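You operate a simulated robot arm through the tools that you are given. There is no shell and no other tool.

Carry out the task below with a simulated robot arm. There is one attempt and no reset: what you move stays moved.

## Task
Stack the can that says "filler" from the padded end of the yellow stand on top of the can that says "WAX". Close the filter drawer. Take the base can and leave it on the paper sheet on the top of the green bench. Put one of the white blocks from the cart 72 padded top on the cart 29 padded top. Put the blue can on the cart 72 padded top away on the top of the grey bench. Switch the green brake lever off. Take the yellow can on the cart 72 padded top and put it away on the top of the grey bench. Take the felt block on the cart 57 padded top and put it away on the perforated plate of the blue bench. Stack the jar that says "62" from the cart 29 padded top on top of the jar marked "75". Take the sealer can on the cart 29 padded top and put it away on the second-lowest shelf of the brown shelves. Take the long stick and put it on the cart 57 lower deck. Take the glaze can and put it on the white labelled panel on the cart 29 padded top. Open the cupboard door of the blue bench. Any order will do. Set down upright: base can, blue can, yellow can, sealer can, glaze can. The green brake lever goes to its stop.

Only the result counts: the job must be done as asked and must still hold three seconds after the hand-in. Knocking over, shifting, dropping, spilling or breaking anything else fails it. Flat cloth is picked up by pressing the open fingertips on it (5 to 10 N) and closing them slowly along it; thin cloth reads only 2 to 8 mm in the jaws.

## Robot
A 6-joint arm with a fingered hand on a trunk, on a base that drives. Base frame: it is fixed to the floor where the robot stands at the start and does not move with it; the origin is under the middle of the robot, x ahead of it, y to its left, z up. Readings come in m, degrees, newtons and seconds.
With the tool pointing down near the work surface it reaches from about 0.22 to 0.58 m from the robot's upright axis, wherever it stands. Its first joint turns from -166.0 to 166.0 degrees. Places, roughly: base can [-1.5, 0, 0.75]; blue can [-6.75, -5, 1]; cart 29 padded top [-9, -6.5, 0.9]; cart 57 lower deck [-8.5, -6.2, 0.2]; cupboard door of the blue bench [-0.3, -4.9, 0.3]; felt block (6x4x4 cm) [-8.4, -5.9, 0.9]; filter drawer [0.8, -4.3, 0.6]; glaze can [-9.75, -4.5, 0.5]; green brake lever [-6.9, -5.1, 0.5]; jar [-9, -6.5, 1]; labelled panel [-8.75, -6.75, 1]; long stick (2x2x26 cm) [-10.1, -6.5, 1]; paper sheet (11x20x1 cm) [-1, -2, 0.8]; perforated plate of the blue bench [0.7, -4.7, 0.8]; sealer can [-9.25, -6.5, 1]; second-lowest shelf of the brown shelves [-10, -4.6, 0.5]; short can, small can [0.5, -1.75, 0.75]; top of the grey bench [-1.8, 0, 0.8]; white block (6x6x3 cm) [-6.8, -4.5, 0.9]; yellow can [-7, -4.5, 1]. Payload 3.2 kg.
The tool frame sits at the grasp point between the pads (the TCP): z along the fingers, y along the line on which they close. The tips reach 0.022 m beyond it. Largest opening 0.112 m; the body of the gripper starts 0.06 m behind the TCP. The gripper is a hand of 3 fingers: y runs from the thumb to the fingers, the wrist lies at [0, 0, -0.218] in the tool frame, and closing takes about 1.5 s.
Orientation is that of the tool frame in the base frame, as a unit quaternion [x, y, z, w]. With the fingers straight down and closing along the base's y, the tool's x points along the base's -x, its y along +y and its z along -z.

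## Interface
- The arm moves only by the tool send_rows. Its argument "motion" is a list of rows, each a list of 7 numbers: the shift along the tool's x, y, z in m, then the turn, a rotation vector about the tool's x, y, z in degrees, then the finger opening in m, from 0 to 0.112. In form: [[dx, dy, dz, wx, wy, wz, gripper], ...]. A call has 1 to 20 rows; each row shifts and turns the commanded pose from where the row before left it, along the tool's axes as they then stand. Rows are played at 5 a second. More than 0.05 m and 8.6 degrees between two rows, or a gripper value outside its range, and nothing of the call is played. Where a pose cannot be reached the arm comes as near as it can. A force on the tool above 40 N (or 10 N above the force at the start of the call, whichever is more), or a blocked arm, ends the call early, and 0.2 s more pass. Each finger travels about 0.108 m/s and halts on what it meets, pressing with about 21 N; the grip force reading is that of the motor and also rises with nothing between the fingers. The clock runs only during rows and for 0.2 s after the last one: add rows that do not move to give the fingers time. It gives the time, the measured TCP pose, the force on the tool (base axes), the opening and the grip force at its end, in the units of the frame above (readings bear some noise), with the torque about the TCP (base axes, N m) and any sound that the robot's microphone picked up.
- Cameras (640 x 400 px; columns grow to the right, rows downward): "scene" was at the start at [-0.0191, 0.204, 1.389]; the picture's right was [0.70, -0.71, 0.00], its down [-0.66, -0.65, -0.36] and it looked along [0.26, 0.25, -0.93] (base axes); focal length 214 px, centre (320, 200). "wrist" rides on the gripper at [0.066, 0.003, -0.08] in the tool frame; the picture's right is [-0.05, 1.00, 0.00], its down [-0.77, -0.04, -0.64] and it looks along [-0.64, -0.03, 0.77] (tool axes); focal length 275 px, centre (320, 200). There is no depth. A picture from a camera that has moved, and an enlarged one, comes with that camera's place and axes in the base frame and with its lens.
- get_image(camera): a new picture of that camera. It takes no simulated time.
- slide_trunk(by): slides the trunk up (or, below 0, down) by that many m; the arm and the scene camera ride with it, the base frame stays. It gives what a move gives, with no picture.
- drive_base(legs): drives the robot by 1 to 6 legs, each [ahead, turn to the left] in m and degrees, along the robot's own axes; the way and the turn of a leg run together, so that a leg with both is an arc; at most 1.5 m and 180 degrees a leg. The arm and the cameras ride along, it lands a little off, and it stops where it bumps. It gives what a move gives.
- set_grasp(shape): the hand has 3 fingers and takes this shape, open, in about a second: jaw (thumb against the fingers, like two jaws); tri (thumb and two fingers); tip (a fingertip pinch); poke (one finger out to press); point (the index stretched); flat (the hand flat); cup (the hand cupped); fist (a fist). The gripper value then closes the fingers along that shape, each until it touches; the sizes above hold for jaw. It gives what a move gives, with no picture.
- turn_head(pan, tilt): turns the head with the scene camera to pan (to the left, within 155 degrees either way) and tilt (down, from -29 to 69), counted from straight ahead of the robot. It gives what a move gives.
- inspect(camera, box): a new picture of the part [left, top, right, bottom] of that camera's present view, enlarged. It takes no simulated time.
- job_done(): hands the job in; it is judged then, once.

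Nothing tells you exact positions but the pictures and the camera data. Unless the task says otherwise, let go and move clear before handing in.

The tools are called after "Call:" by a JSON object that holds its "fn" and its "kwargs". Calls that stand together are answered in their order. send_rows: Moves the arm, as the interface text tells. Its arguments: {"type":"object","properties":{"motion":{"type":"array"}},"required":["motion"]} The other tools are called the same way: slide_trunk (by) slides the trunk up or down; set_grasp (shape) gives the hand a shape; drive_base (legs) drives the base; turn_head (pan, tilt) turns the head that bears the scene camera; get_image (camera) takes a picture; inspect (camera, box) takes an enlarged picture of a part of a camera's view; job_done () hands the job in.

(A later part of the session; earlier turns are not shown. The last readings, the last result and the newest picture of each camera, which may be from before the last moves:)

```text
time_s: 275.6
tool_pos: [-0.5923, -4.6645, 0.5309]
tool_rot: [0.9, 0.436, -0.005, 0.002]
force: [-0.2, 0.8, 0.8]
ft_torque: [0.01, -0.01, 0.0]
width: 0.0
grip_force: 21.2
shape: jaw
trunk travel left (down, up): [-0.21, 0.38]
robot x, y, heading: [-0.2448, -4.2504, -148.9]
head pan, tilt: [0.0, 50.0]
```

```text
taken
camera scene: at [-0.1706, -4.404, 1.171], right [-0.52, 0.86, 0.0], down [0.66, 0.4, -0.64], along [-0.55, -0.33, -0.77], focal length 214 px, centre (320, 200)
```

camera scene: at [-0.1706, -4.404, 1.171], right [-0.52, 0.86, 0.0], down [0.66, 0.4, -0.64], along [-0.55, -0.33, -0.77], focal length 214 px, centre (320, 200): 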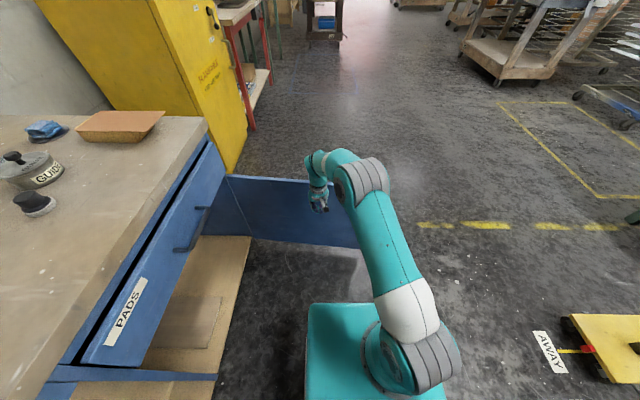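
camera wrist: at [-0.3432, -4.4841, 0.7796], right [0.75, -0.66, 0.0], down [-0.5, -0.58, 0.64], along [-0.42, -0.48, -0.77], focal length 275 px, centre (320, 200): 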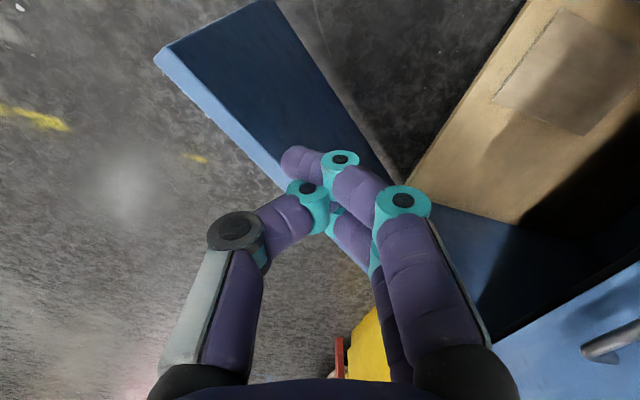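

Call:
{"fn": "drive_base", "kwargs": {"legs": [[0.05, 0]]}}

Call:
{"fn": "send_rows", "kwargs": {"motion": [[0, 0, -0.045, 0, 0, 0, 0.0], [0, 0, -0.045, 0, 0, 0, 0.0], [0, 0, -0.045, 0, 0, 0, 0.0], [0, 0, -0.045, 0, 0, 0, 0.0], [0, 0, 0, 0, 0, 0, 0.0]]}}

Call:
{"fn": "get_image", "kwargs": {"camera": "scene"}}

```text
time_s: 276.5
tool_pos: [-0.6349, -4.6898, 0.5309]
tool_rot: [0.9, 0.436, -0.005, 0.002]
force: [-0.1, -0.2, 0.1]
ft_torque: [0.02, 0.0, -0.02]
width: 0.0
grip_force: 21.2
shape: jaw
trunk travel left (down, up): [-0.21, 0.38]
robot x, y, heading: [-0.2821, -4.2798, -148.5]
head pan, tilt: [0.0, 50.0]
```

```text
time_s: 277.7
tool_pos: [-0.6328, -4.6859, 0.711]
tool_rot: [0.9, 0.436, -0.005, 0.001]
force: [-0.5, 0.5, -0.4]
ft_torque: [-0.02, -0.02, 0.0]
width: 0.0002
grip_force: 20.8
shape: jaw
trunk travel left (down, up): [-0.21, 0.38]
robot x, y, heading: [-0.287, -4.2756, -148.8]
head pan, tilt: [0.0, 50.0]
```

```text
taken
camera scene: at [-0.2138, -4.4301, 1.171], right [-0.52, 0.86, 0.0], down [0.66, 0.4, -0.64], along [-0.55, -0.33, -0.77], focal length 214 px, centre (320, 200)
```

scene: 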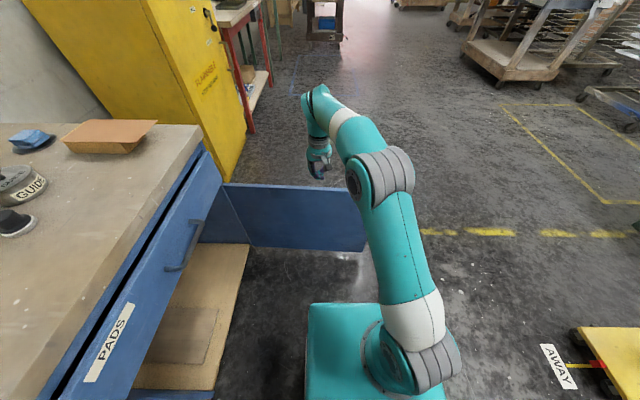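

The cupboard door now stands at about 90°. I swing the arm back to the front, raise the trunk and look west to plan the way to the carts.

Call:
{"fn": "send_rows", "kwargs": {"motion": [[0.0308, -0.03, 0, 0, 0, 0, 0.0], [0.0308, -0.03, 0, 0, 0, 0, 0.0], [0.0308, -0.03, 0, 0, 0, 0, 0.0], [0.0308, -0.03, 0, 0, 0, 0, 0.0], [0.0308, -0.03, 0, 0, 0, 0, 0.0], [0.0308, -0.03, 0, 0, 0, 0, 0.0], [0.0308, -0.03, 0, 0, 0, 0, 0.0], [0, 0, 0, 0, 0, 0, 0.05]]}}

Call:
{"fn": "slide_trunk", "kwargs": {"by": 0.3}}

Call:
{"fn": "turn_head", "kwargs": {"pan": -30, "tilt": 15}}

Call:
{"fn": "get_image", "kwargs": {"camera": "scene"}}

```text
time_s: 279.5
tool_pos: [-0.6633, -4.3864, 0.7048]
tool_rot: [0.899, 0.437, -0.005, 0.002]
force: [-0.1, 0.2, 1.3]
ft_torque: [0.0, 0.01, -0.02]
width: 0.0482
grip_force: 0.2
shape: jaw
trunk travel left (down, up): [-0.21, 0.38]
robot x, y, heading: [-0.2896, -4.2794, -148.8]
head pan, tilt: [0.0, 50.0]
```

```text
time_s: 282.5
tool_pos: [-0.6636, -4.3878, 1.0049]
tool_rot: [0.899, 0.437, -0.005, 0.001]
force: [1.2, 0.4, -0.2]
ft_torque: [0.02, -0.01, 0.0]
width: 0.0496
grip_force: 0.0
shape: jaw
trunk travel left (down, up): [-0.51, 0.08]
robot x, y, heading: [-0.2835, -4.2758, -148.8]
head pan, tilt: [0.0, 50.0]
```

```text
time_s: 283.5
tool_pos: [-0.6638, -4.3887, 1.0056]
tool_rot: [0.9, 0.436, -0.005, 0.001]
force: [0.0, -0.4, -0.1]
ft_torque: [0.01, -0.03, -0.02]
width: 0.0497
grip_force: 0.1
shape: jaw
trunk travel left (down, up): [-0.51, 0.08]
robot x, y, heading: [-0.2853, -4.2789, -148.6]
head pan, tilt: [-30.0, 15.0]
```

```text
taken
camera scene: at [-0.2413, -4.3923, 1.5246], right [-0.02, 1.0, 0.0], down [0.26, 0.01, -0.97], along [-0.97, -0.02, -0.26], focal length 214 px, centre (320, 200)
```

scene: 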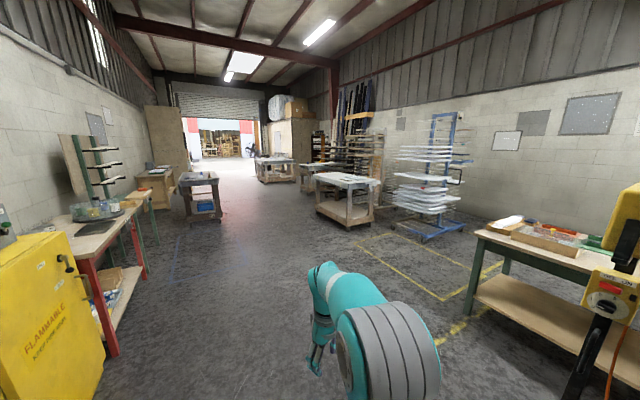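

Call:
{"fn": "inspect", "kwargs": {"camera": "scene", "box": [130, 110, 290, 230]}}

Call:
{"fn": "inspect", "kwargs": {"camera": "scene", "box": [240, 90, 480, 240]}}

```text
3.33 times, centred on (210, 170) of scene
camera zoom: at [-0.2413, -4.3923, 1.5246], right [-0.02, 1.0, 0.0], down [0.26, 0.01, -0.97], along [-0.97, -0.02, -0.26], focal length 715 px, centre (687, 300)
```

zoom: 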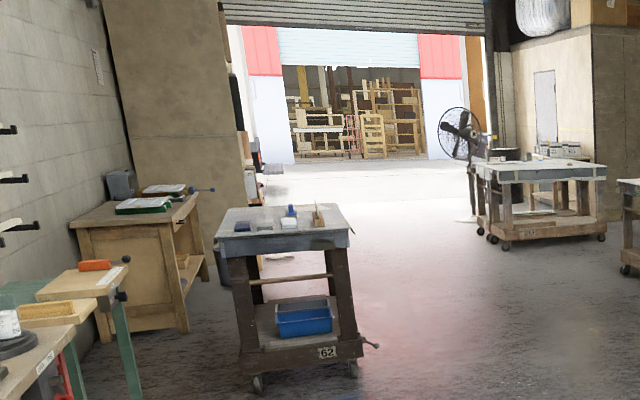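

```text
2.67 times, centred on (360, 165) of scene
camera zoom: at [-0.2413, -4.3923, 1.5246], right [-0.02, 1.0, 0.0], down [0.26, 0.01, -0.97], along [-0.97, -0.02, -0.26], focal length 572 px, centre (213, 293)
```

zoom: 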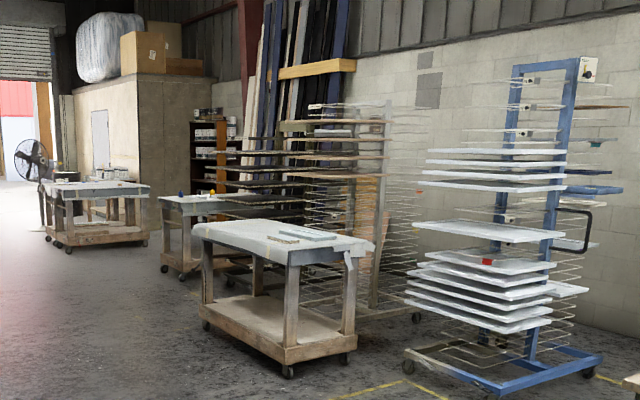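

The carts lie to the west. I thread between the open door and the heater stand first, then go down the aisle.

Call:
{"fn": "drive_base", "kwargs": {"legs": [[0, -53], [0.55, 0]]}}

```text
time_s: 289.1
tool_pos: [-1.1006, -3.8139, 1.0055]
tool_rot: [1.0, -0.026, -0.005, -0.001]
force: [-0.6, -0.7, 0.5]
ft_torque: [0.02, 0.0, 0.01]
width: 0.0495
grip_force: 0.1
shape: jaw
trunk travel left (down, up): [-0.51, 0.08]
robot x, y, heading: [-0.7966, -4.0572, 156.6]
head pan, tilt: [-30.0, 15.0]
```

Call:
{"fn": "drive_base", "kwargs": {"legs": [[0, 57.5], [1.5, 0], [0.33, 0]]}}

Call:
{"fn": "turn_head", "kwargs": {"pan": -30, "tilt": 15}}

Call:
{"fn": "get_image", "kwargs": {"camera": "scene"}}

```text
time_s: 300.6
tool_pos: [-2.5972, -5.2197, 1.0043]
tool_rot: [0.882, 0.471, -0.005, 0.002]
force: [0.5, 0.0, -0.1]
ft_torque: [-0.01, 0.01, -0.01]
width: 0.0499
grip_force: 0.0
shape: jaw
trunk travel left (down, up): [-0.51, 0.08]
robot x, y, heading: [-2.2268, -5.0805, -144.5]
head pan, tilt: [-30.0, 15.0]
```

```text
time_s: 301.2
tool_pos: [-2.5966, -5.2177, 1.0051]
tool_rot: [0.883, 0.47, -0.005, 0.002]
force: [-0.8, -0.6, -0.9]
ft_torque: [-0.01, -0.02, 0.01]
width: 0.0493
grip_force: 0.0
shape: jaw
trunk travel left (down, up): [-0.51, 0.08]
robot x, y, heading: [-2.2295, -5.078, -144.7]
head pan, tilt: [-30.0, 15.0]
```

```text
taken
camera scene: at [-2.1758, -5.1909, 1.5247], right [-0.1, 1.0, 0.0], down [0.26, 0.03, -0.97], along [-0.96, -0.09, -0.26], focal length 214 px, centre (320, 200)
```

scene: 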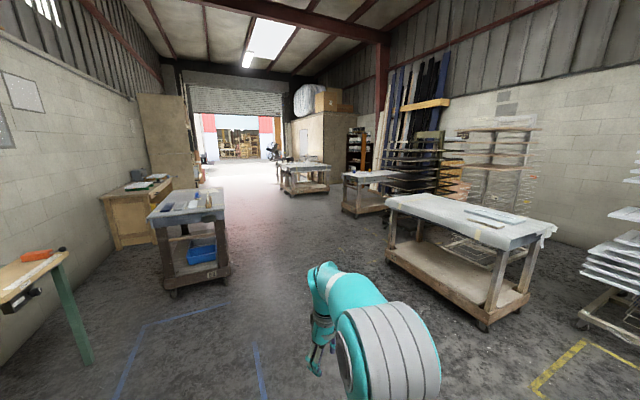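

Call:
{"fn": "drive_base", "kwargs": {"legs": [[0, -30], [1.5, 0], [1.5, 0], [0.5, 0]]}}

Call:
{"fn": "turn_head", "kwargs": {"pan": -15, "tilt": 20}}

Call:
{"fn": "get_image", "kwargs": {"camera": "scene"}}

```text
time_s: 319.6
tool_pos: [-6.053, -5.4659, 1.0053]
tool_rot: [0.969, 0.248, -0.005, 0.001]
force: [-0.7, -0.4, -0.1]
ft_torque: [-0.01, 0.0, -0.01]
width: 0.0496
grip_force: 0.0
shape: jaw
trunk travel left (down, up): [-0.51, 0.08]
robot x, y, heading: [-5.6659, -5.5132, -171.9]
head pan, tilt: [-30.0, 15.0]
```

```text
time_s: 320.3
tool_pos: [-6.0538, -5.4651, 1.006]
tool_rot: [0.969, 0.247, -0.005, 0.0]
force: [0.5, -0.3, -0.5]
ft_torque: [0.0, 0.06, -0.02]
width: 0.0494
grip_force: 0.1
shape: jaw
trunk travel left (down, up): [-0.51, 0.08]
robot x, y, heading: [-5.6611, -5.5125, -171.8]
head pan, tilt: [-15.0, 20.0]
```

```text
taken
camera scene: at [-5.672, -5.6588, 1.5166], right [0.12, 0.99, 0.0], down [0.34, -0.04, -0.94], along [-0.93, 0.11, -0.34], focal length 214 px, centre (320, 200)
```

scene: 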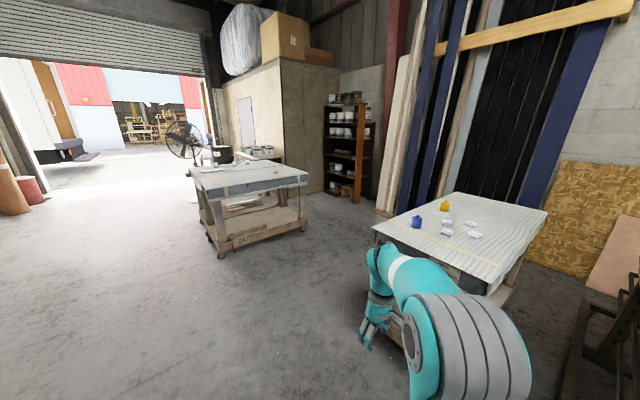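

Call:
{"fn": "inspect", "kwargs": {"camera": "scene", "box": [170, 80, 390, 270]}}

Call:
{"fn": "inspect", "kwargs": {"camera": "scene", "box": [360, 180, 560, 310]}}

```text
2.11 times, centred on (280, 175) of scene
camera zoom: at [-5.672, -5.6588, 1.5166], right [0.12, 0.99, 0.0], down [0.34, -0.04, -0.94], along [-0.93, 0.11, -0.34], focal length 452 px, centre (404, 253)
```

zoom: 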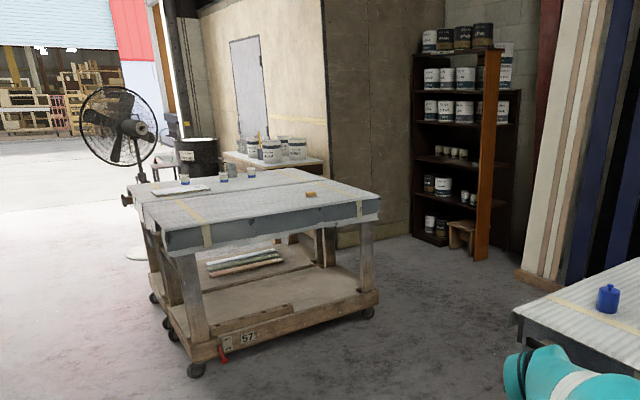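

```text
3.08 times, centred on (460, 245) of scene
camera zoom: at [-5.672, -5.6588, 1.5166], right [0.12, 0.99, 0.0], down [0.34, -0.04, -0.94], along [-0.93, 0.11, -0.34], focal length 660 px, centre (-111, 62)
```

zoom: 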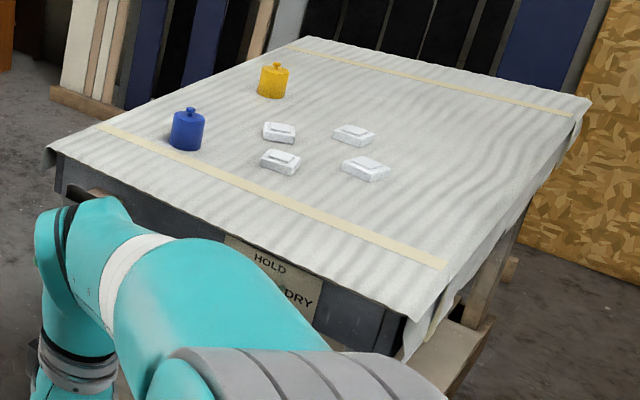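

Cart 72 is just ahead with the blue can, yellow can and four white blocks; carts 57 and 29 stand farther west with the brown shelves. I drive round to cart 72's east side to take a white block.

Call:
{"fn": "slide_trunk", "kwargs": {"by": 0.04}}

Call:
{"fn": "drive_base", "kwargs": {"legs": [[0, -87], [1.23, 0]]}}

```text
time_s: 321.1
tool_pos: [-6.0536, -5.4669, 1.0462]
tool_rot: [0.969, 0.248, -0.005, 0.0]
force: [0.0, 0.1, 0.5]
ft_torque: [0.02, -0.04, -0.01]
width: 0.0497
grip_force: 0.2
shape: jaw
trunk travel left (down, up): [-0.55, 0.04]
robot x, y, heading: [-5.6596, -5.5122, -171.8]
head pan, tilt: [-15.0, 20.0]
```

```text
time_s: 328.5
tool_pos: [-5.7934, -4.5052, 1.076]
tool_rot: [0.873, -0.486, -0.015, -0.027]
force: [-0.6, -3.4, 0.7]
ft_torque: [0.22, -0.06, -0.01]
width: 0.0499
grip_force: 0.0
shape: jaw
trunk travel left (down, up): [-0.55, 0.04]
robot x, y, heading: [-5.8135, -4.8312, 101.3]
head pan, tilt: [-15.0, 20.0]
stopped in leg 2: the robot was blocked; the commanded pose is now the measured one
```

I was blocked: the hand touched something ahead. I look at once what it is.

Call:
{"fn": "get_image", "kwargs": {"camera": "scene"}}

Call:
{"fn": "get_image", "kwargs": {"camera": "wrist"}}

```text
taken
camera scene: at [-5.9223, -5.0248, 1.5693], right [1.0, -0.07, -0.03], down [-0.05, -0.22, -0.97], along [0.06, 0.97, -0.22], focal length 214 px, centre (320, 200)
```

scene: 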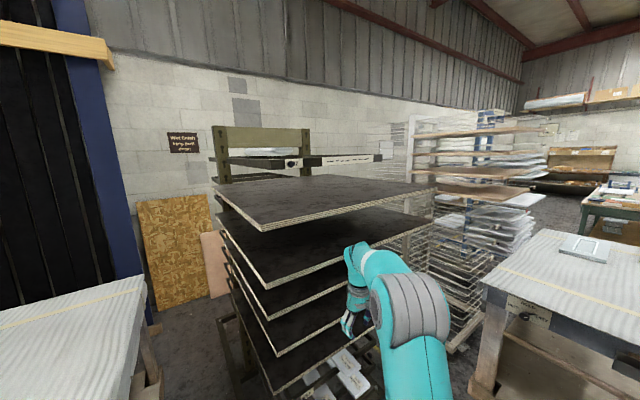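

```text
taken
camera wrist: at [-5.7609, -4.5681, 1.1528], right [-0.87, -0.48, -0.03], down [-0.38, 0.63, 0.68], along [-0.31, 0.6, -0.74], focal length 275 px, centre (320, 200)
```

wrist: 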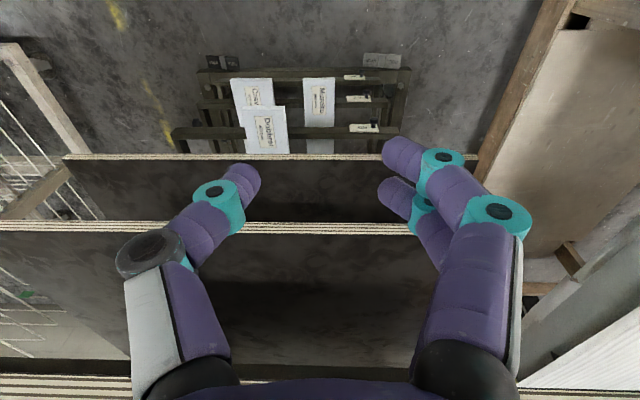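

A tray rack with black shelves stands there, which the hand touched. I back straight off and check that nothing moved.

Call:
{"fn": "drive_base", "kwargs": {"legs": [[-0.3, 0]]}}

Call:
{"fn": "get_image", "kwargs": {"camera": "scene"}}

Call:
{"fn": "get_image", "kwargs": {"camera": "wrist"}}

```text
time_s: 329.3
tool_pos: [-5.8054, -4.5366, 1.044]
tool_rot: [0.886, -0.452, 0.091, 0.039]
force: [-1.4, -2.0, 1.7]
ft_torque: [0.3, -0.11, 0.08]
width: 0.0498
grip_force: 0.0
shape: jaw
trunk travel left (down, up): [-0.55, 0.04]
robot x, y, heading: [-5.8032, -4.8528, 98.2]
head pan, tilt: [-15.0, 20.0]
stopped in leg 1: the robot was blocked; the commanded pose is now the measured one
```

```text
taken
camera scene: at [-5.9148, -5.0823, 1.5683], right [0.99, -0.12, -0.04], down [-0.06, -0.19, -0.98], along [0.11, 0.97, -0.2], focal length 214 px, centre (320, 200)
```

scene: 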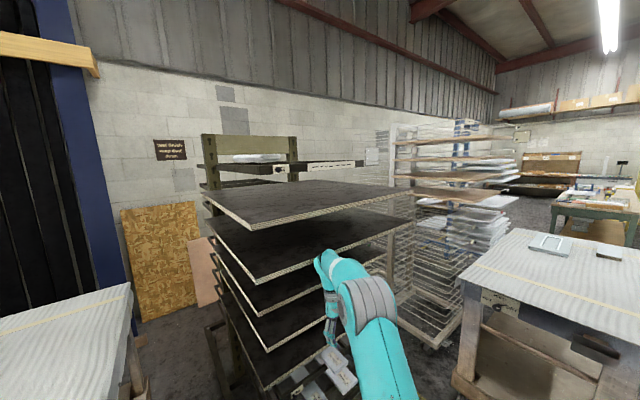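

```text
taken
camera wrist: at [-5.7786, -4.5789, 1.1364], right [-0.84, -0.55, -0.02], down [-0.49, 0.73, 0.47], along [-0.24, 0.41, -0.88], focal length 275 px, centre (320, 200)
```

wrist: 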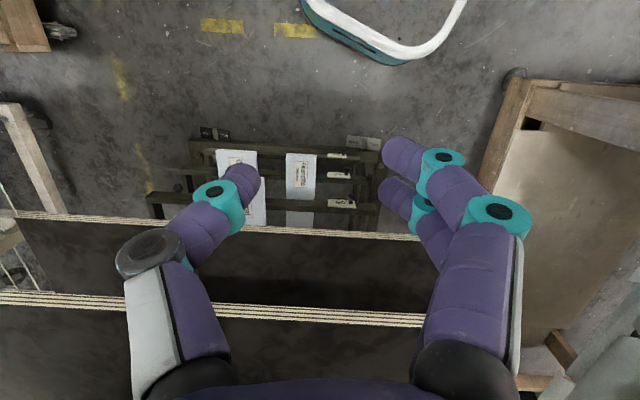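

The readings show my body is pitched back about 8°: an arm link seems to rest against the rack. Before moving anything I look down to see the contact.

Call:
{"fn": "turn_head", "kwargs": {"pan": -20, "tilt": 50}}

Call:
{"fn": "get_image", "kwargs": {"camera": "scene"}}

Call:
{"fn": "turn_head", "kwargs": {"pan": 30, "tilt": 65}}

Call:
{"fn": "get_image", "kwargs": {"camera": "scene"}}

```text
time_s: 330.2
tool_pos: [-5.8106, -4.5052, 1.0329]
tool_rot: [0.885, -0.454, 0.085, 0.052]
force: [1.1, -1.1, -0.8]
ft_torque: [-0.01, 0.01, -0.02]
width: 0.0496
grip_force: 0.0
shape: jaw
trunk travel left (down, up): [-0.55, 0.04]
robot x, y, heading: [-5.7866, -4.8373, 101.4]
head pan, tilt: [-20.0, 50.0]
```

```text
taken
camera scene: at [-5.8783, -5.0542, 1.5214], right [0.99, -0.14, -0.05], down [-0.14, -0.66, -0.73], along [0.07, 0.73, -0.68], focal length 214 px, centre (320, 200)
```

scene: 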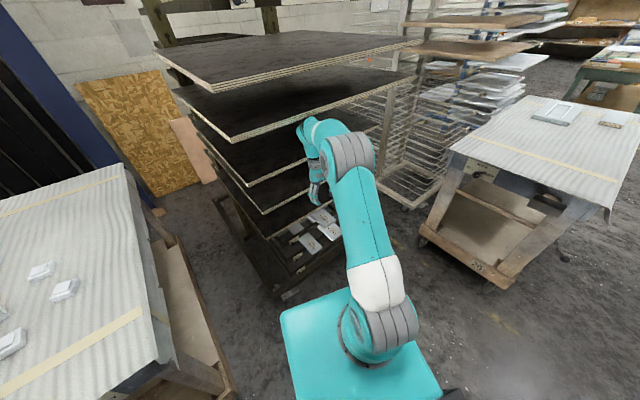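

```text
time_s: 331.4
tool_pos: [-5.811, -4.5047, 1.0331]
tool_rot: [0.885, -0.454, 0.084, 0.053]
force: [0.3, -0.1, 0.6]
ft_torque: [0.01, 0.0, -0.03]
width: 0.05
grip_force: 0.0
shape: jaw
trunk travel left (down, up): [-0.55, 0.04]
robot x, y, heading: [-5.7885, -4.8338, 101.3]
head pan, tilt: [30.0, 65.0]
```

```text
taken
camera scene: at [-5.9305, -5.0809, 1.5011], right [0.75, 0.66, 0.06], down [0.58, -0.62, -0.53], along [-0.31, 0.43, -0.85], focal length 214 px, centre (320, 200)
```

scene: 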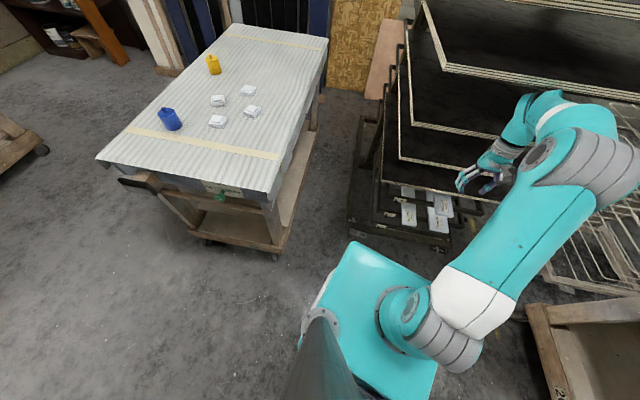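

Call:
{"fn": "turn_head", "kwargs": {"pan": 90, "tilt": 69}}

Call:
{"fn": "get_image", "kwargs": {"camera": "scene"}}

Call:
{"fn": "turn_head", "kwargs": {"pan": 150, "tilt": 60}}

Call:
{"fn": "get_image", "kwargs": {"camera": "scene"}}

Call:
{"fn": "get_image", "kwargs": {"camera": "wrist"}}

```text
time_s: 332.7
tool_pos: [-5.8118, -4.5038, 1.0341]
tool_rot: [0.885, -0.454, 0.084, 0.053]
force: [-0.2, -0.3, 0.4]
ft_torque: [-0.02, -0.02, 0.02]
width: 0.0501
grip_force: 0.0
shape: jaw
trunk travel left (down, up): [-0.55, 0.04]
robot x, y, heading: [-5.7904, -4.8339, 101.2]
head pan, tilt: [90.0, 68.8]
```

```text
taken
camera scene: at [-5.9448, -5.1361, 1.4902], right [-0.19, 0.97, 0.14], down [0.9, 0.23, -0.36], along [-0.39, 0.05, -0.92], focal length 214 px, centre (320, 200)
```

scene: 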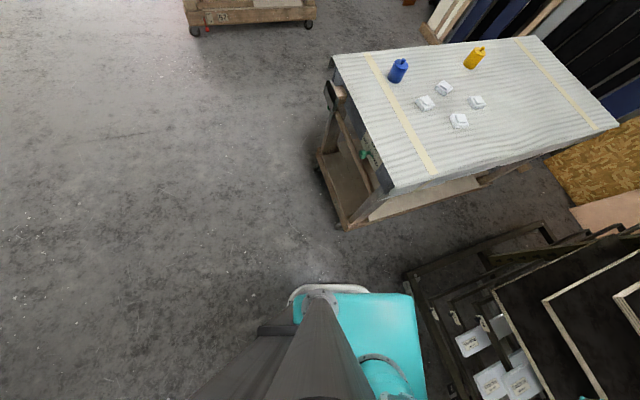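

```text
time_s: 334.0
tool_pos: [-5.812, -4.5048, 1.0329]
tool_rot: [0.885, -0.454, 0.084, 0.053]
force: [0.8, 0.2, -0.3]
ft_torque: [-0.01, -0.01, -0.01]
width: 0.0499
grip_force: 0.0
shape: jaw
trunk travel left (down, up): [-0.55, 0.04]
robot x, y, heading: [-5.7871, -4.8359, 101.5]
head pan, tilt: [150.0, 60.0]
```

```text
taken
camera scene: at [-5.9101, -5.1886, 1.4914], right [-0.95, 0.31, 0.07], down [0.26, 0.88, -0.4], along [-0.19, -0.36, -0.92], focal length 214 px, centre (320, 200)
```

scene: 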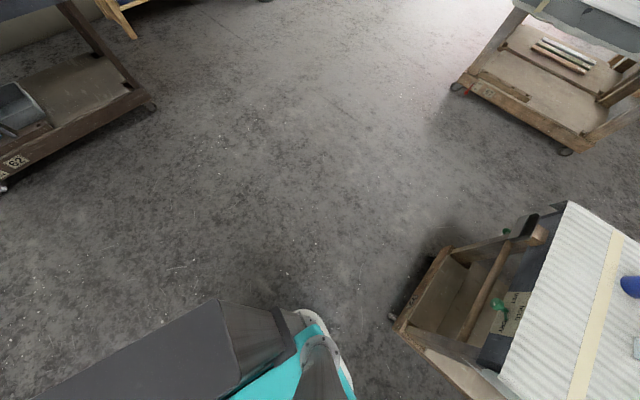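

```text
taken
camera wrist: at [-5.7836, -4.5447, 1.125], right [-0.84, -0.54, 0.01], down [-0.48, 0.74, 0.47], along [-0.26, 0.39, -0.88], focal length 275 px, centre (320, 200)
```

wrist: 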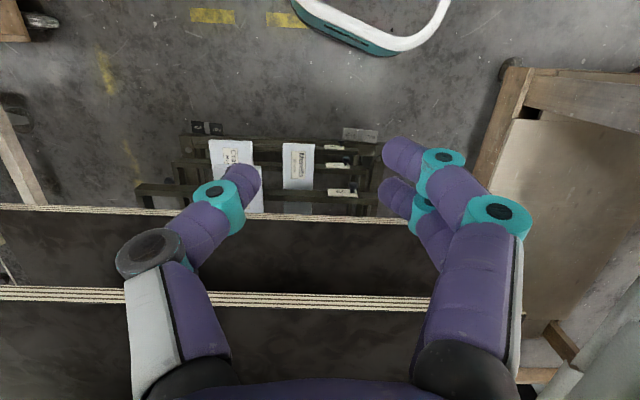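

My upper body is leaning on the rack through the arm. I will swing the hand sideways to the east, where the rack edge recedes, so the robot can settle upright again.

Call:
{"fn": "send_rows", "kwargs": {"motion": [[0.0102, -0.0171, 0.0017, 0, 0, 0, 0.05], [0.0102, -0.0171, 0.0017, 0, 0, 0, 0.05]]}}

Call:
{"fn": "turn_head", "kwargs": {"pan": 30, "tilt": 60}}

Call:
{"fn": "get_image", "kwargs": {"camera": "scene"}}

```text
time_s: 334.3
tool_pos: [-5.8121, -4.4746, 0.9947]
tool_rot: [0.901, -0.394, 0.159, 0.087]
force: [1.1, -2.7, -1.7]
ft_torque: [0.2, 0.06, 0.03]
width: 0.0501
grip_force: 0.0
shape: jaw
trunk travel left (down, up): [-0.55, 0.04]
robot x, y, heading: [-5.7831, -4.8369, 101.6]
head pan, tilt: [150.0, 60.0]
stopped in row 1: the arm was blocked; the commanded pose is now the measured one
```

```text
time_s: 336.3
tool_pos: [-5.8261, -4.4339, 0.9716]
tool_rot: [0.881, -0.436, 0.144, 0.118]
force: [0.3, 0.1, 0.8]
ft_torque: [0.0, 0.01, 0.01]
width: 0.05
grip_force: 0.1
shape: jaw
trunk travel left (down, up): [-0.55, 0.04]
robot x, y, heading: [-5.7861, -4.8346, 101.8]
head pan, tilt: [30.0, 60.0]
```

```text
taken
camera scene: at [-5.9556, -4.982, 1.5061], right [0.75, 0.67, 0.03], down [0.57, -0.61, -0.55], along [-0.35, 0.43, -0.83], focal length 214 px, centre (320, 200)
```

scene: 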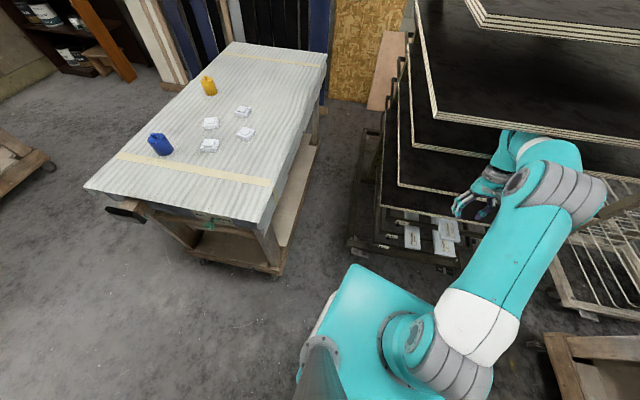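

Now I see the wrist had slid under a rack shelf; the lean has already halved as the arm yielded. I lower the trunk slightly to free the wrist from the shelf and then back out gently.

Call:
{"fn": "slide_trunk", "kwargs": {"by": -0.03}}

Call:
{"fn": "get_image", "kwargs": {"camera": "scene"}}

```text
time_s: 336.6
tool_pos: [-5.8098, -4.4709, 0.9679]
tool_rot: [0.893, -0.39, 0.185, 0.125]
force: [1.9, -1.4, 0.5]
ft_torque: [0.11, 0.1, -0.01]
width: 0.0498
grip_force: 0.1
shape: jaw
trunk travel left (down, up): [-0.547, 0.043]
robot x, y, heading: [-5.7876, -4.837, 101.6]
head pan, tilt: [30.0, 60.0]
stopped: the arm was blocked; the commanded pose is now the measured one
```

```text
taken
camera scene: at [-5.9452, -5.0499, 1.5038], right [0.75, 0.66, 0.06], down [0.57, -0.58, -0.58], along [-0.35, 0.47, -0.81], focal length 214 px, centre (320, 200)
```

scene: 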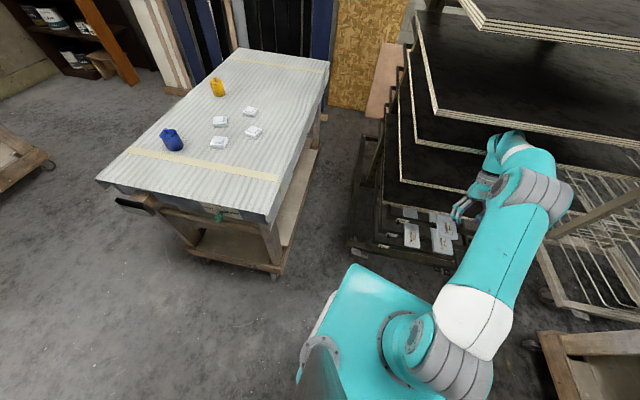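

Call:
{"fn": "drive_base", "kwargs": {"legs": [[-0.15, 0]]}}

Call:
{"fn": "get_image", "kwargs": {"camera": "scene"}}

```text
time_s: 337.4
tool_pos: [-5.7801, -4.5, 0.9186]
tool_rot: [0.885, -0.326, 0.284, 0.174]
force: [6.2, 5.2, -1.2]
ft_torque: [-0.37, 0.36, -0.26]
width: 0.0496
grip_force: 0.1
shape: jaw
trunk travel left (down, up): [-0.547, 0.043]
robot x, y, heading: [-5.7819, -4.8566, 100.7]
head pan, tilt: [30.0, 60.0]
stopped in leg 1: the robot was blocked; the commanded pose is now the measured one
```

```text
taken
camera scene: at [-5.939, -5.0826, 1.5036], right [0.76, 0.65, 0.06], down [0.55, -0.59, -0.59], along [-0.35, 0.48, -0.8], focal length 214 px, centre (320, 200)
```

scene: 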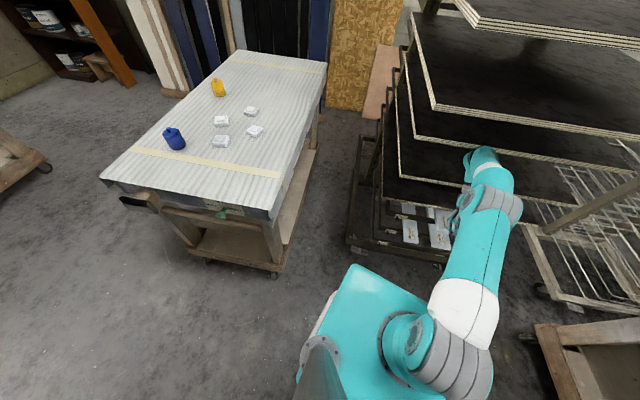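

Call:
{"fn": "get_image", "kwargs": {"camera": "wrist"}}

Call:
{"fn": "inspect", "kwargs": {"camera": "scene", "box": [380, 80, 580, 280]}}

```text
taken
camera wrist: at [-5.7705, -4.4944, 1.0225], right [-0.7, -0.7, 0.09], down [-0.71, 0.71, 0.02], along [-0.08, -0.05, -1.0], focal length 275 px, centre (320, 200)
```

wrist: 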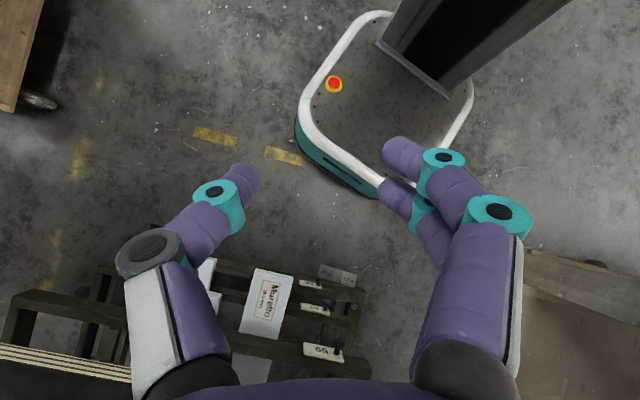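

```text
2.00 times, centred on (480, 180) of scene
camera zoom: at [-5.939, -5.0826, 1.5036], right [0.76, 0.65, 0.06], down [0.55, -0.59, -0.59], along [-0.35, 0.48, -0.8], focal length 429 px, centre (0, 240)
```

zoom: 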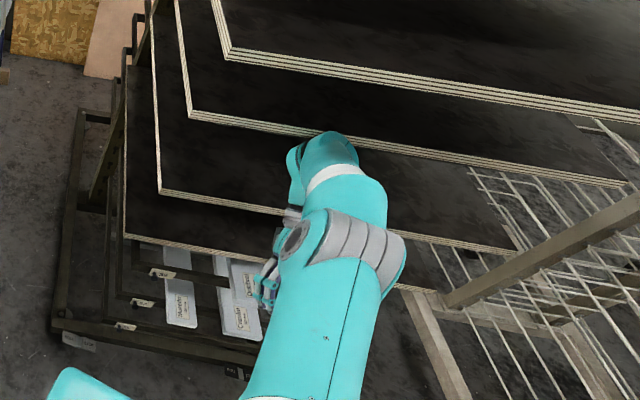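

The base edges are clear of the rack; only the wrist leans on a shelf edge. I keep backing out in short drives.

Call:
{"fn": "drive_base", "kwargs": {"legs": [[-0.2, 0]]}}

Call:
{"fn": "drive_base", "kwargs": {"legs": [[-0.2, 0]]}}

Call:
{"fn": "get_image", "kwargs": {"camera": "scene"}}

```text
time_s: 338.0
tool_pos: [-5.7687, -4.4952, 0.8529]
tool_rot: [0.81, -0.416, 0.374, 0.175]
force: [0.2, -1.1, -0.9]
ft_torque: [0.07, 0.0, 0.04]
width: 0.0497
grip_force: 0.1
shape: jaw
trunk travel left (down, up): [-0.547, 0.043]
robot x, y, heading: [-5.7808, -4.856, 100.7]
head pan, tilt: [30.0, 60.0]
stopped in leg 1: the robot was blocked; the commanded pose is now the measured one
```

```text
time_s: 338.8
tool_pos: [-5.7644, -4.5081, 0.8342]
tool_rot: [0.785, -0.484, 0.367, 0.122]
force: [0.8, 0.7, 0.4]
ft_torque: [0.0, 0.0, -0.01]
width: 0.0502
grip_force: 0.1
shape: jaw
trunk travel left (down, up): [-0.547, 0.043]
robot x, y, heading: [-5.7835, -4.86, 100.7]
head pan, tilt: [30.0, 60.0]
stopped in leg 1: the robot was blocked; the commanded pose is now the measured one
```

```text
taken
camera scene: at [-5.9378, -5.0838, 1.5058], right [0.76, 0.65, 0.06], down [0.55, -0.59, -0.59], along [-0.35, 0.48, -0.8], focal length 214 px, centre (320, 200)
```

scene: 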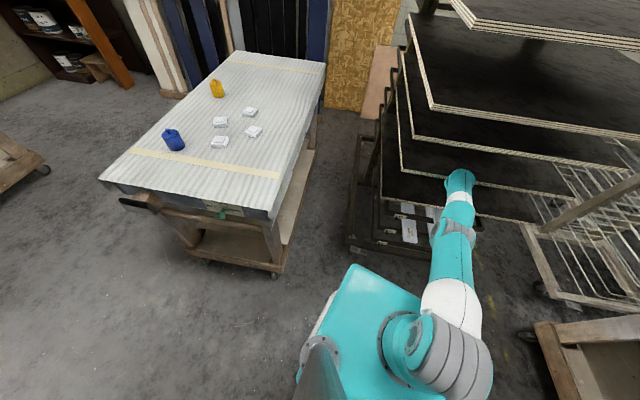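

Call:
{"fn": "turn_head", "kwargs": {"pan": -60, "tilt": 60}}

Call:
{"fn": "get_image", "kwargs": {"camera": "scene"}}

Call:
{"fn": "turn_head", "kwargs": {"pan": -120, "tilt": 60}}

Call:
{"fn": "get_image", "kwargs": {"camera": "scene"}}

Call:
{"fn": "get_image", "kwargs": {"camera": "wrist"}}

```text
time_s: 340.4
tool_pos: [-5.7633, -4.5228, 0.8037]
tool_rot: [0.771, -0.452, 0.414, 0.174]
force: [-0.5, -0.3, -0.1]
ft_torque: [0.0, 0.0, -0.04]
width: 0.0498
grip_force: 0.0
shape: jaw
trunk travel left (down, up): [-0.547, 0.043]
robot x, y, heading: [-5.7766, -4.8581, 100.6]
head pan, tilt: [-60.0, 60.0]
```

```text
taken
camera scene: at [-5.8501, -5.067, 1.5016], right [0.65, -0.75, -0.1], down [-0.67, -0.51, -0.54], along [0.36, 0.42, -0.83], focal length 214 px, centre (320, 200)
```

scene: 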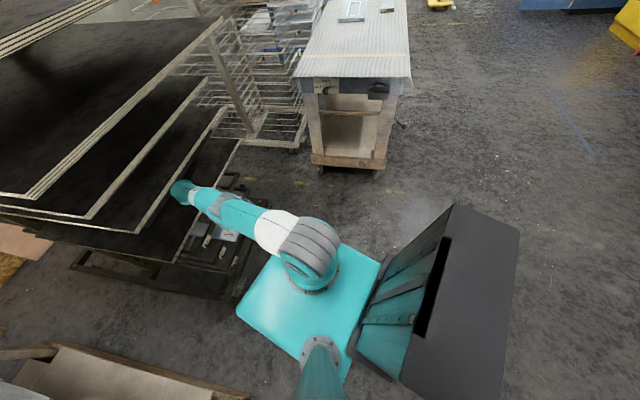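

```text
time_s: 341.7
tool_pos: [-5.762, -4.5216, 0.8033]
tool_rot: [0.772, -0.451, 0.414, 0.173]
force: [-0.6, -0.8, -0.4]
ft_torque: [0.0, 0.05, 0.0]
width: 0.0502
grip_force: 0.1
shape: jaw
trunk travel left (down, up): [-0.547, 0.043]
robot x, y, heading: [-5.7794, -4.857, 100.7]
head pan, tilt: [-120.0, 60.0]
```

```text
taken
camera scene: at [-5.837, -5.1316, 1.4943], right [-0.33, -0.94, -0.09], down [-0.83, 0.34, -0.45], along [0.45, -0.07, -0.89], focal length 214 px, centre (320, 200)
```

scene: 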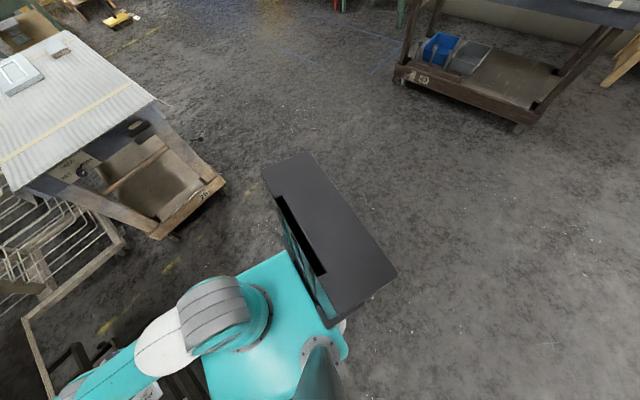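

```text
taken
camera wrist: at [-5.7863, -4.5087, 0.904], right [-0.85, -0.51, -0.14], down [-0.47, 0.85, -0.23], along [0.24, -0.13, -0.96], focal length 275 px, centre (320, 200)
```

wrist: 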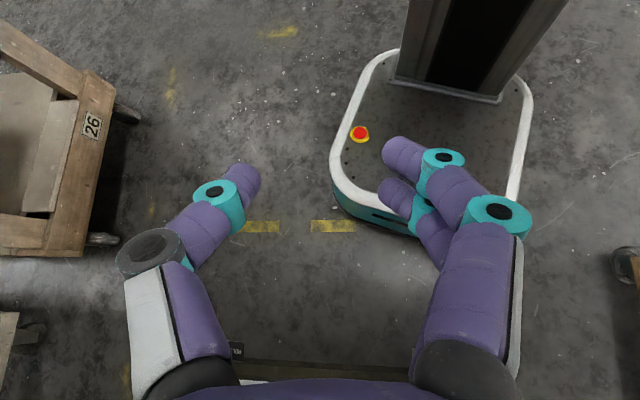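

Nothing blocks the base itself; the arm has sagged and its elbow leans on a shelf edge. I turn the hand back to pointing down about the grasp point, which draws the wrist toward me and away from the rack.

Call:
{"fn": "send_rows", "kwargs": {"motion": [[0, 0, 0, -1.0, -7.5, 0, 0.05], [0, 0, 0, -1.0, -7.5, 0, 0.05], [0, 0, 0, -1.0, -7.5, 0, 0.05]]}}

Call:
{"fn": "get_image", "kwargs": {"camera": "wrist"}}

```text
time_s: 342.1
tool_pos: [-5.7509, -4.5047, 0.7637]
tool_rot: [0.773, -0.404, 0.451, 0.186]
force: [0.0, -0.6, 0.0]
ft_torque: [0.04, 0.02, 0.04]
width: 0.05
grip_force: 0.1
shape: jaw
out of reach, approached as far as the arm can: row 1
trunk travel left (down, up): [-0.547, 0.043]
robot x, y, heading: [-5.779, -4.8612, 100.7]
head pan, tilt: [-120.0, 60.0]
stopped in row 2: the arm was blocked; the commanded pose is now the measured one
```

```text
taken
camera wrist: at [-5.7788, -4.4843, 0.8619], right [-0.8, -0.58, -0.12], down [-0.52, 0.79, -0.32], along [0.28, -0.2, -0.94], focal length 275 px, centre (320, 200)
```

wrist: 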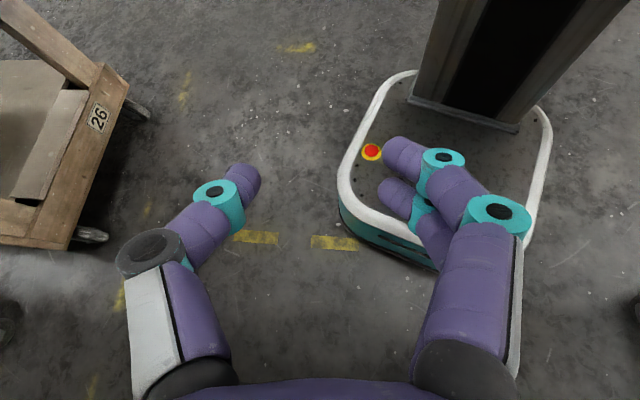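

Call:
{"fn": "turn_head", "kwargs": {"pan": -30, "tilt": 55}}

Call:
{"fn": "get_image", "kwargs": {"camera": "scene"}}

Call:
{"fn": "inspect", "kwargs": {"camera": "scene", "box": [180, 60, 420, 300]}}

```text
time_s: 343.8
tool_pos: [-5.764, -4.4475, 0.7546]
tool_rot: [0.776, -0.408, 0.442, 0.193]
force: [0.3, 0.0, 0.4]
ft_torque: [0.0, 0.02, -0.01]
width: 0.0498
grip_force: 0.1
shape: jaw
trunk travel left (down, up): [-0.547, 0.043]
robot x, y, heading: [-5.779, -4.8599, 100.3]
head pan, tilt: [-30.0, 55.0]
```

```text
taken
camera scene: at [-5.9012, -4.9095, 1.5025], right [0.94, -0.33, -0.01], down [-0.27, -0.76, -0.59], along [0.19, 0.56, -0.81], focal length 214 px, centre (320, 200)
```

scene: 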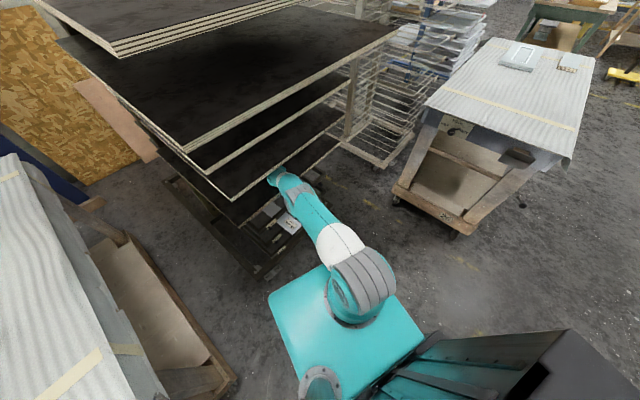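

```text
1.67 times, centred on (300, 180) of scene
camera zoom: at [-5.9012, -4.9095, 1.5025], right [0.94, -0.33, -0.01], down [-0.27, -0.76, -0.59], along [0.19, 0.56, -0.81], focal length 358 px, centre (353, 233)
```

zoom: 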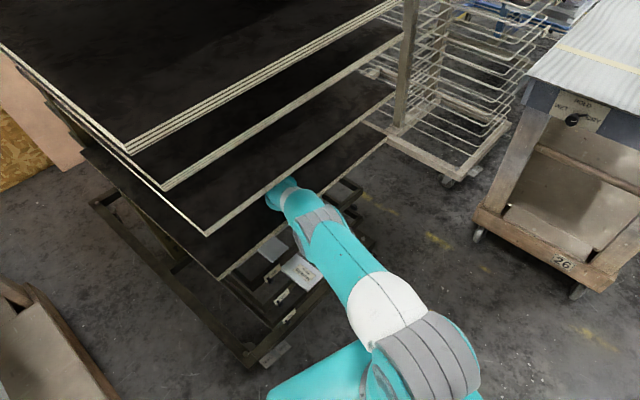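

The body is nearly upright again. I try backing out now.

Call:
{"fn": "drive_base", "kwargs": {"legs": [[-0.15, 0]]}}

Call:
{"fn": "get_image", "kwargs": {"camera": "scene"}}

```text
time_s: 345.1
tool_pos: [-5.7391, -4.576, 0.7512]
tool_rot: [0.775, -0.409, 0.441, 0.193]
force: [-0.2, 0.8, 0.4]
ft_torque: [0.0, -0.05, 0.01]
width: 0.0501
grip_force: 0.1
shape: jaw
trunk travel left (down, up): [-0.547, 0.043]
robot x, y, heading: [-5.7544, -5.0065, 100.6]
head pan, tilt: [-30.0, 55.0]
```

```text
taken
camera scene: at [-5.8788, -5.0303, 1.5013], right [0.94, -0.33, 0.0], down [-0.27, -0.77, -0.57], along [0.19, 0.54, -0.82], focal length 214 px, centre (320, 200)
```

scene: 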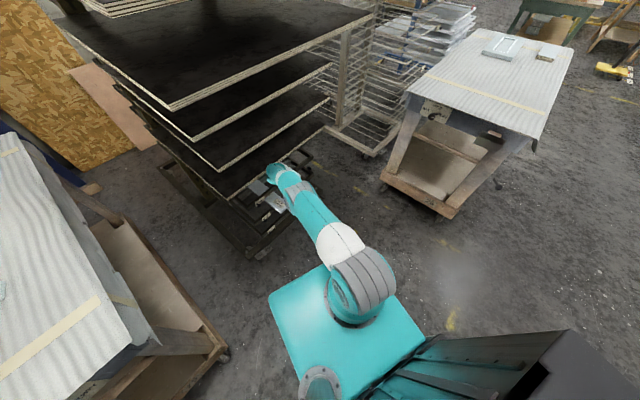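

Freed. I back off further into the open aisle before restoring the arm.

Call:
{"fn": "drive_base", "kwargs": {"legs": [[-0.6, 0]]}}

Call:
{"fn": "turn_head", "kwargs": {"pan": 0, "tilt": 25}}

Call:
{"fn": "get_image", "kwargs": {"camera": "scene"}}

Call:
{"fn": "get_image", "kwargs": {"camera": "wrist"}}

```text
time_s: 348.6
tool_pos: [-5.6262, -5.1728, 0.7503]
tool_rot: [0.773, -0.413, 0.44, 0.196]
force: [1.0, 0.8, -0.4]
ft_torque: [-0.01, 0.0, -0.02]
width: 0.05
grip_force: 0.0
shape: jaw
trunk travel left (down, up): [-0.547, 0.043]
robot x, y, heading: [-5.6467, -5.6005, 99.8]
head pan, tilt: [-30.0, 55.0]
```

```text
time_s: 349.5
tool_pos: [-5.6261, -5.1728, 0.7513]
tool_rot: [0.773, -0.414, 0.44, 0.197]
force: [0.0, 0.1, -0.5]
ft_torque: [-0.04, 0.01, 0.02]
width: 0.0501
grip_force: 0.0
shape: jaw
trunk travel left (down, up): [-0.547, 0.043]
robot x, y, heading: [-5.6479, -5.6004, 100.0]
head pan, tilt: [0.0, 25.0]
```

```text
taken
camera scene: at [-5.8122, -5.6002, 1.5453], right [0.99, 0.17, 0.0], down [0.07, -0.42, -0.91], along [-0.16, 0.89, -0.42], focal length 214 px, centre (320, 200)
```

scene: 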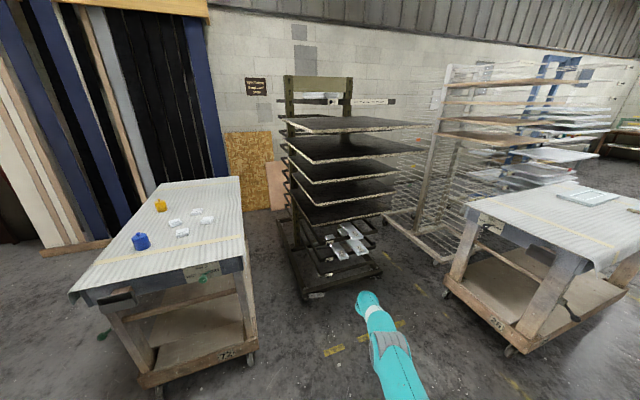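

```text
taken
camera wrist: at [-5.6517, -5.1519, 0.8497], right [-0.82, -0.56, -0.1], down [-0.51, 0.8, -0.31], along [0.25, -0.2, -0.95], focal length 275 px, centre (320, 200)
```

wrist: 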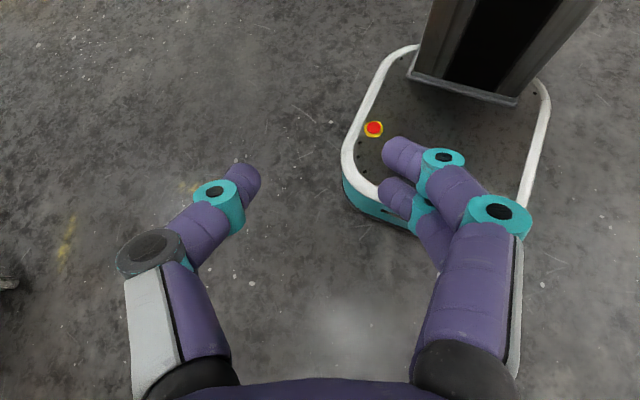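

I am free, upright and clear of the rack, which still stands as before. Now I turn the hand back to pointing down about the wrist.

Call:
{"fn": "send_rows", "kwargs": {"motion": [[-0.0303, 0, -0.0021, -0.57, -8, 0, 0.05], [-0.0303, 0, -0.0021, -0.57, -8, 0, 0.05], [-0.0303, 0, -0.0021, -0.57, -8, 0, 0.05], [0, 0, 0, 0, 0, 0, 0.05]]}}

```text
time_s: 350.5
tool_pos: [-5.6594, -5.1166, 0.6879]
tool_rot: [0.845, -0.451, 0.263, 0.116]
force: [-0.5, -0.8, 1.1]
ft_torque: [-0.03, 0.0, 0.01]
width: 0.0499
grip_force: 0.0
shape: jaw
trunk travel left (down, up): [-0.547, 0.043]
robot x, y, heading: [-5.6444, -5.6029, 100.0]
head pan, tilt: [0.0, 25.0]
```

Call:
{"fn": "send_rows", "kwargs": {"motion": [[-0.0303, 0, -0.0021, -0.57, -8, 0, 0.05], [-0.0303, 0, -0.0021, -0.57, -8, 0, 0.05], [-0.0303, 0, -0.0021, -0.57, -8, 0, 0.05], [-0.0303, 0, -0.0021, -0.57, -8, 0, 0.05], [0, 0, 0, 0, 0, 0, 0.05]]}}

```text
time_s: 351.7
tool_pos: [-5.7229, -5.0241, 0.6561]
tool_rot: [0.881, -0.472, 0.011, 0.003]
force: [0.2, -0.6, 0.6]
ft_torque: [0.01, 0.0, -0.02]
width: 0.0501
grip_force: 0.1
shape: jaw
trunk travel left (down, up): [-0.547, 0.043]
robot x, y, heading: [-5.6509, -5.6014, 99.8]
head pan, tilt: [0.0, 25.0]
```

Call:
{"fn": "send_rows", "kwargs": {"motion": [[0, 0, -0.045, 0, 0, 0, 0.05], [0, 0, -0.045, 0, 0, 0, 0.05], [0.0343, 0.0151, -0.03, 0, 0, 0, 0.05], [0.0343, 0.0151, -0.03, 0, 0, 0, 0.05], [0.0343, 0.0151, -0.03, 0, 0, 0, 0.05], [0.0343, 0.0151, -0.03, 0, 0, 0, 0.05], [0, 0, -0.045, 0, 0, 0, 0.05], [0, 0, -0.045, 0, 0, 0, 0.05], [0, 0, -0.045, 0, 0, 0, 0.05], [0, 0, -0.045, 0, 0, 0, 0.05], [0, 0, 0, 0, 0, 0, 0.05]]}}

Call:
{"fn": "get_image", "kwargs": {"camera": "scene"}}

```text
time_s: 354.1
tool_pos: [-5.7034, -5.1644, 1.0419]
tool_rot: [0.882, -0.472, 0.012, 0.004]
force: [0.3, 0.5, 0.4]
ft_torque: [0.0, -0.02, -0.03]
width: 0.05
grip_force: 0.2
shape: jaw
trunk travel left (down, up): [-0.547, 0.043]
robot x, y, heading: [-5.6465, -5.6043, 99.6]
head pan, tilt: [0.0, 25.0]
```

```text
taken
camera scene: at [-5.8123, -5.6002, 1.5453], right [0.98, 0.17, 0.0], down [0.07, -0.42, -0.91], along [-0.16, 0.89, -0.42], focal length 214 px, centre (320, 200)
```

scene: 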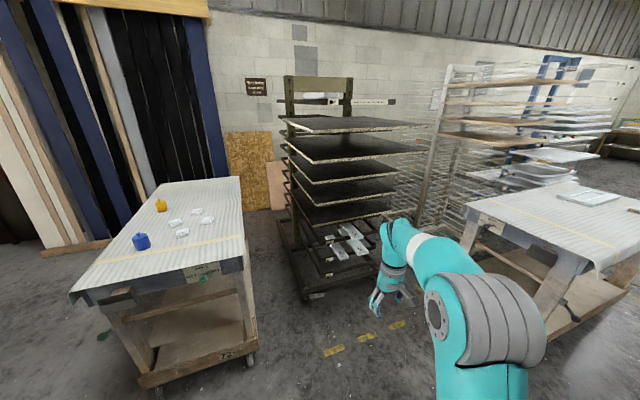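

The arm is back in its normal pose. Now I look closely at cart 72 for the brake lever and the reachable sides.

Call:
{"fn": "inspect", "kwargs": {"camera": "scene", "box": [50, 170, 290, 400]}}

```text
1.74 times, centred on (170, 285) of scene
camera zoom: at [-5.8123, -5.6002, 1.5453], right [0.98, 0.17, 0.0], down [0.07, -0.42, -0.91], along [-0.16, 0.89, -0.42], focal length 373 px, centre (581, 52)
```

zoom: 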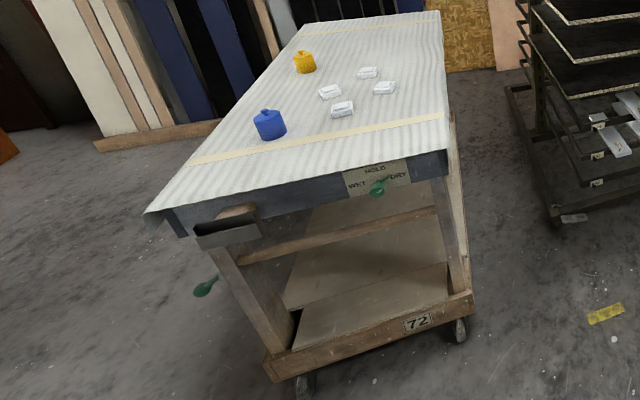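

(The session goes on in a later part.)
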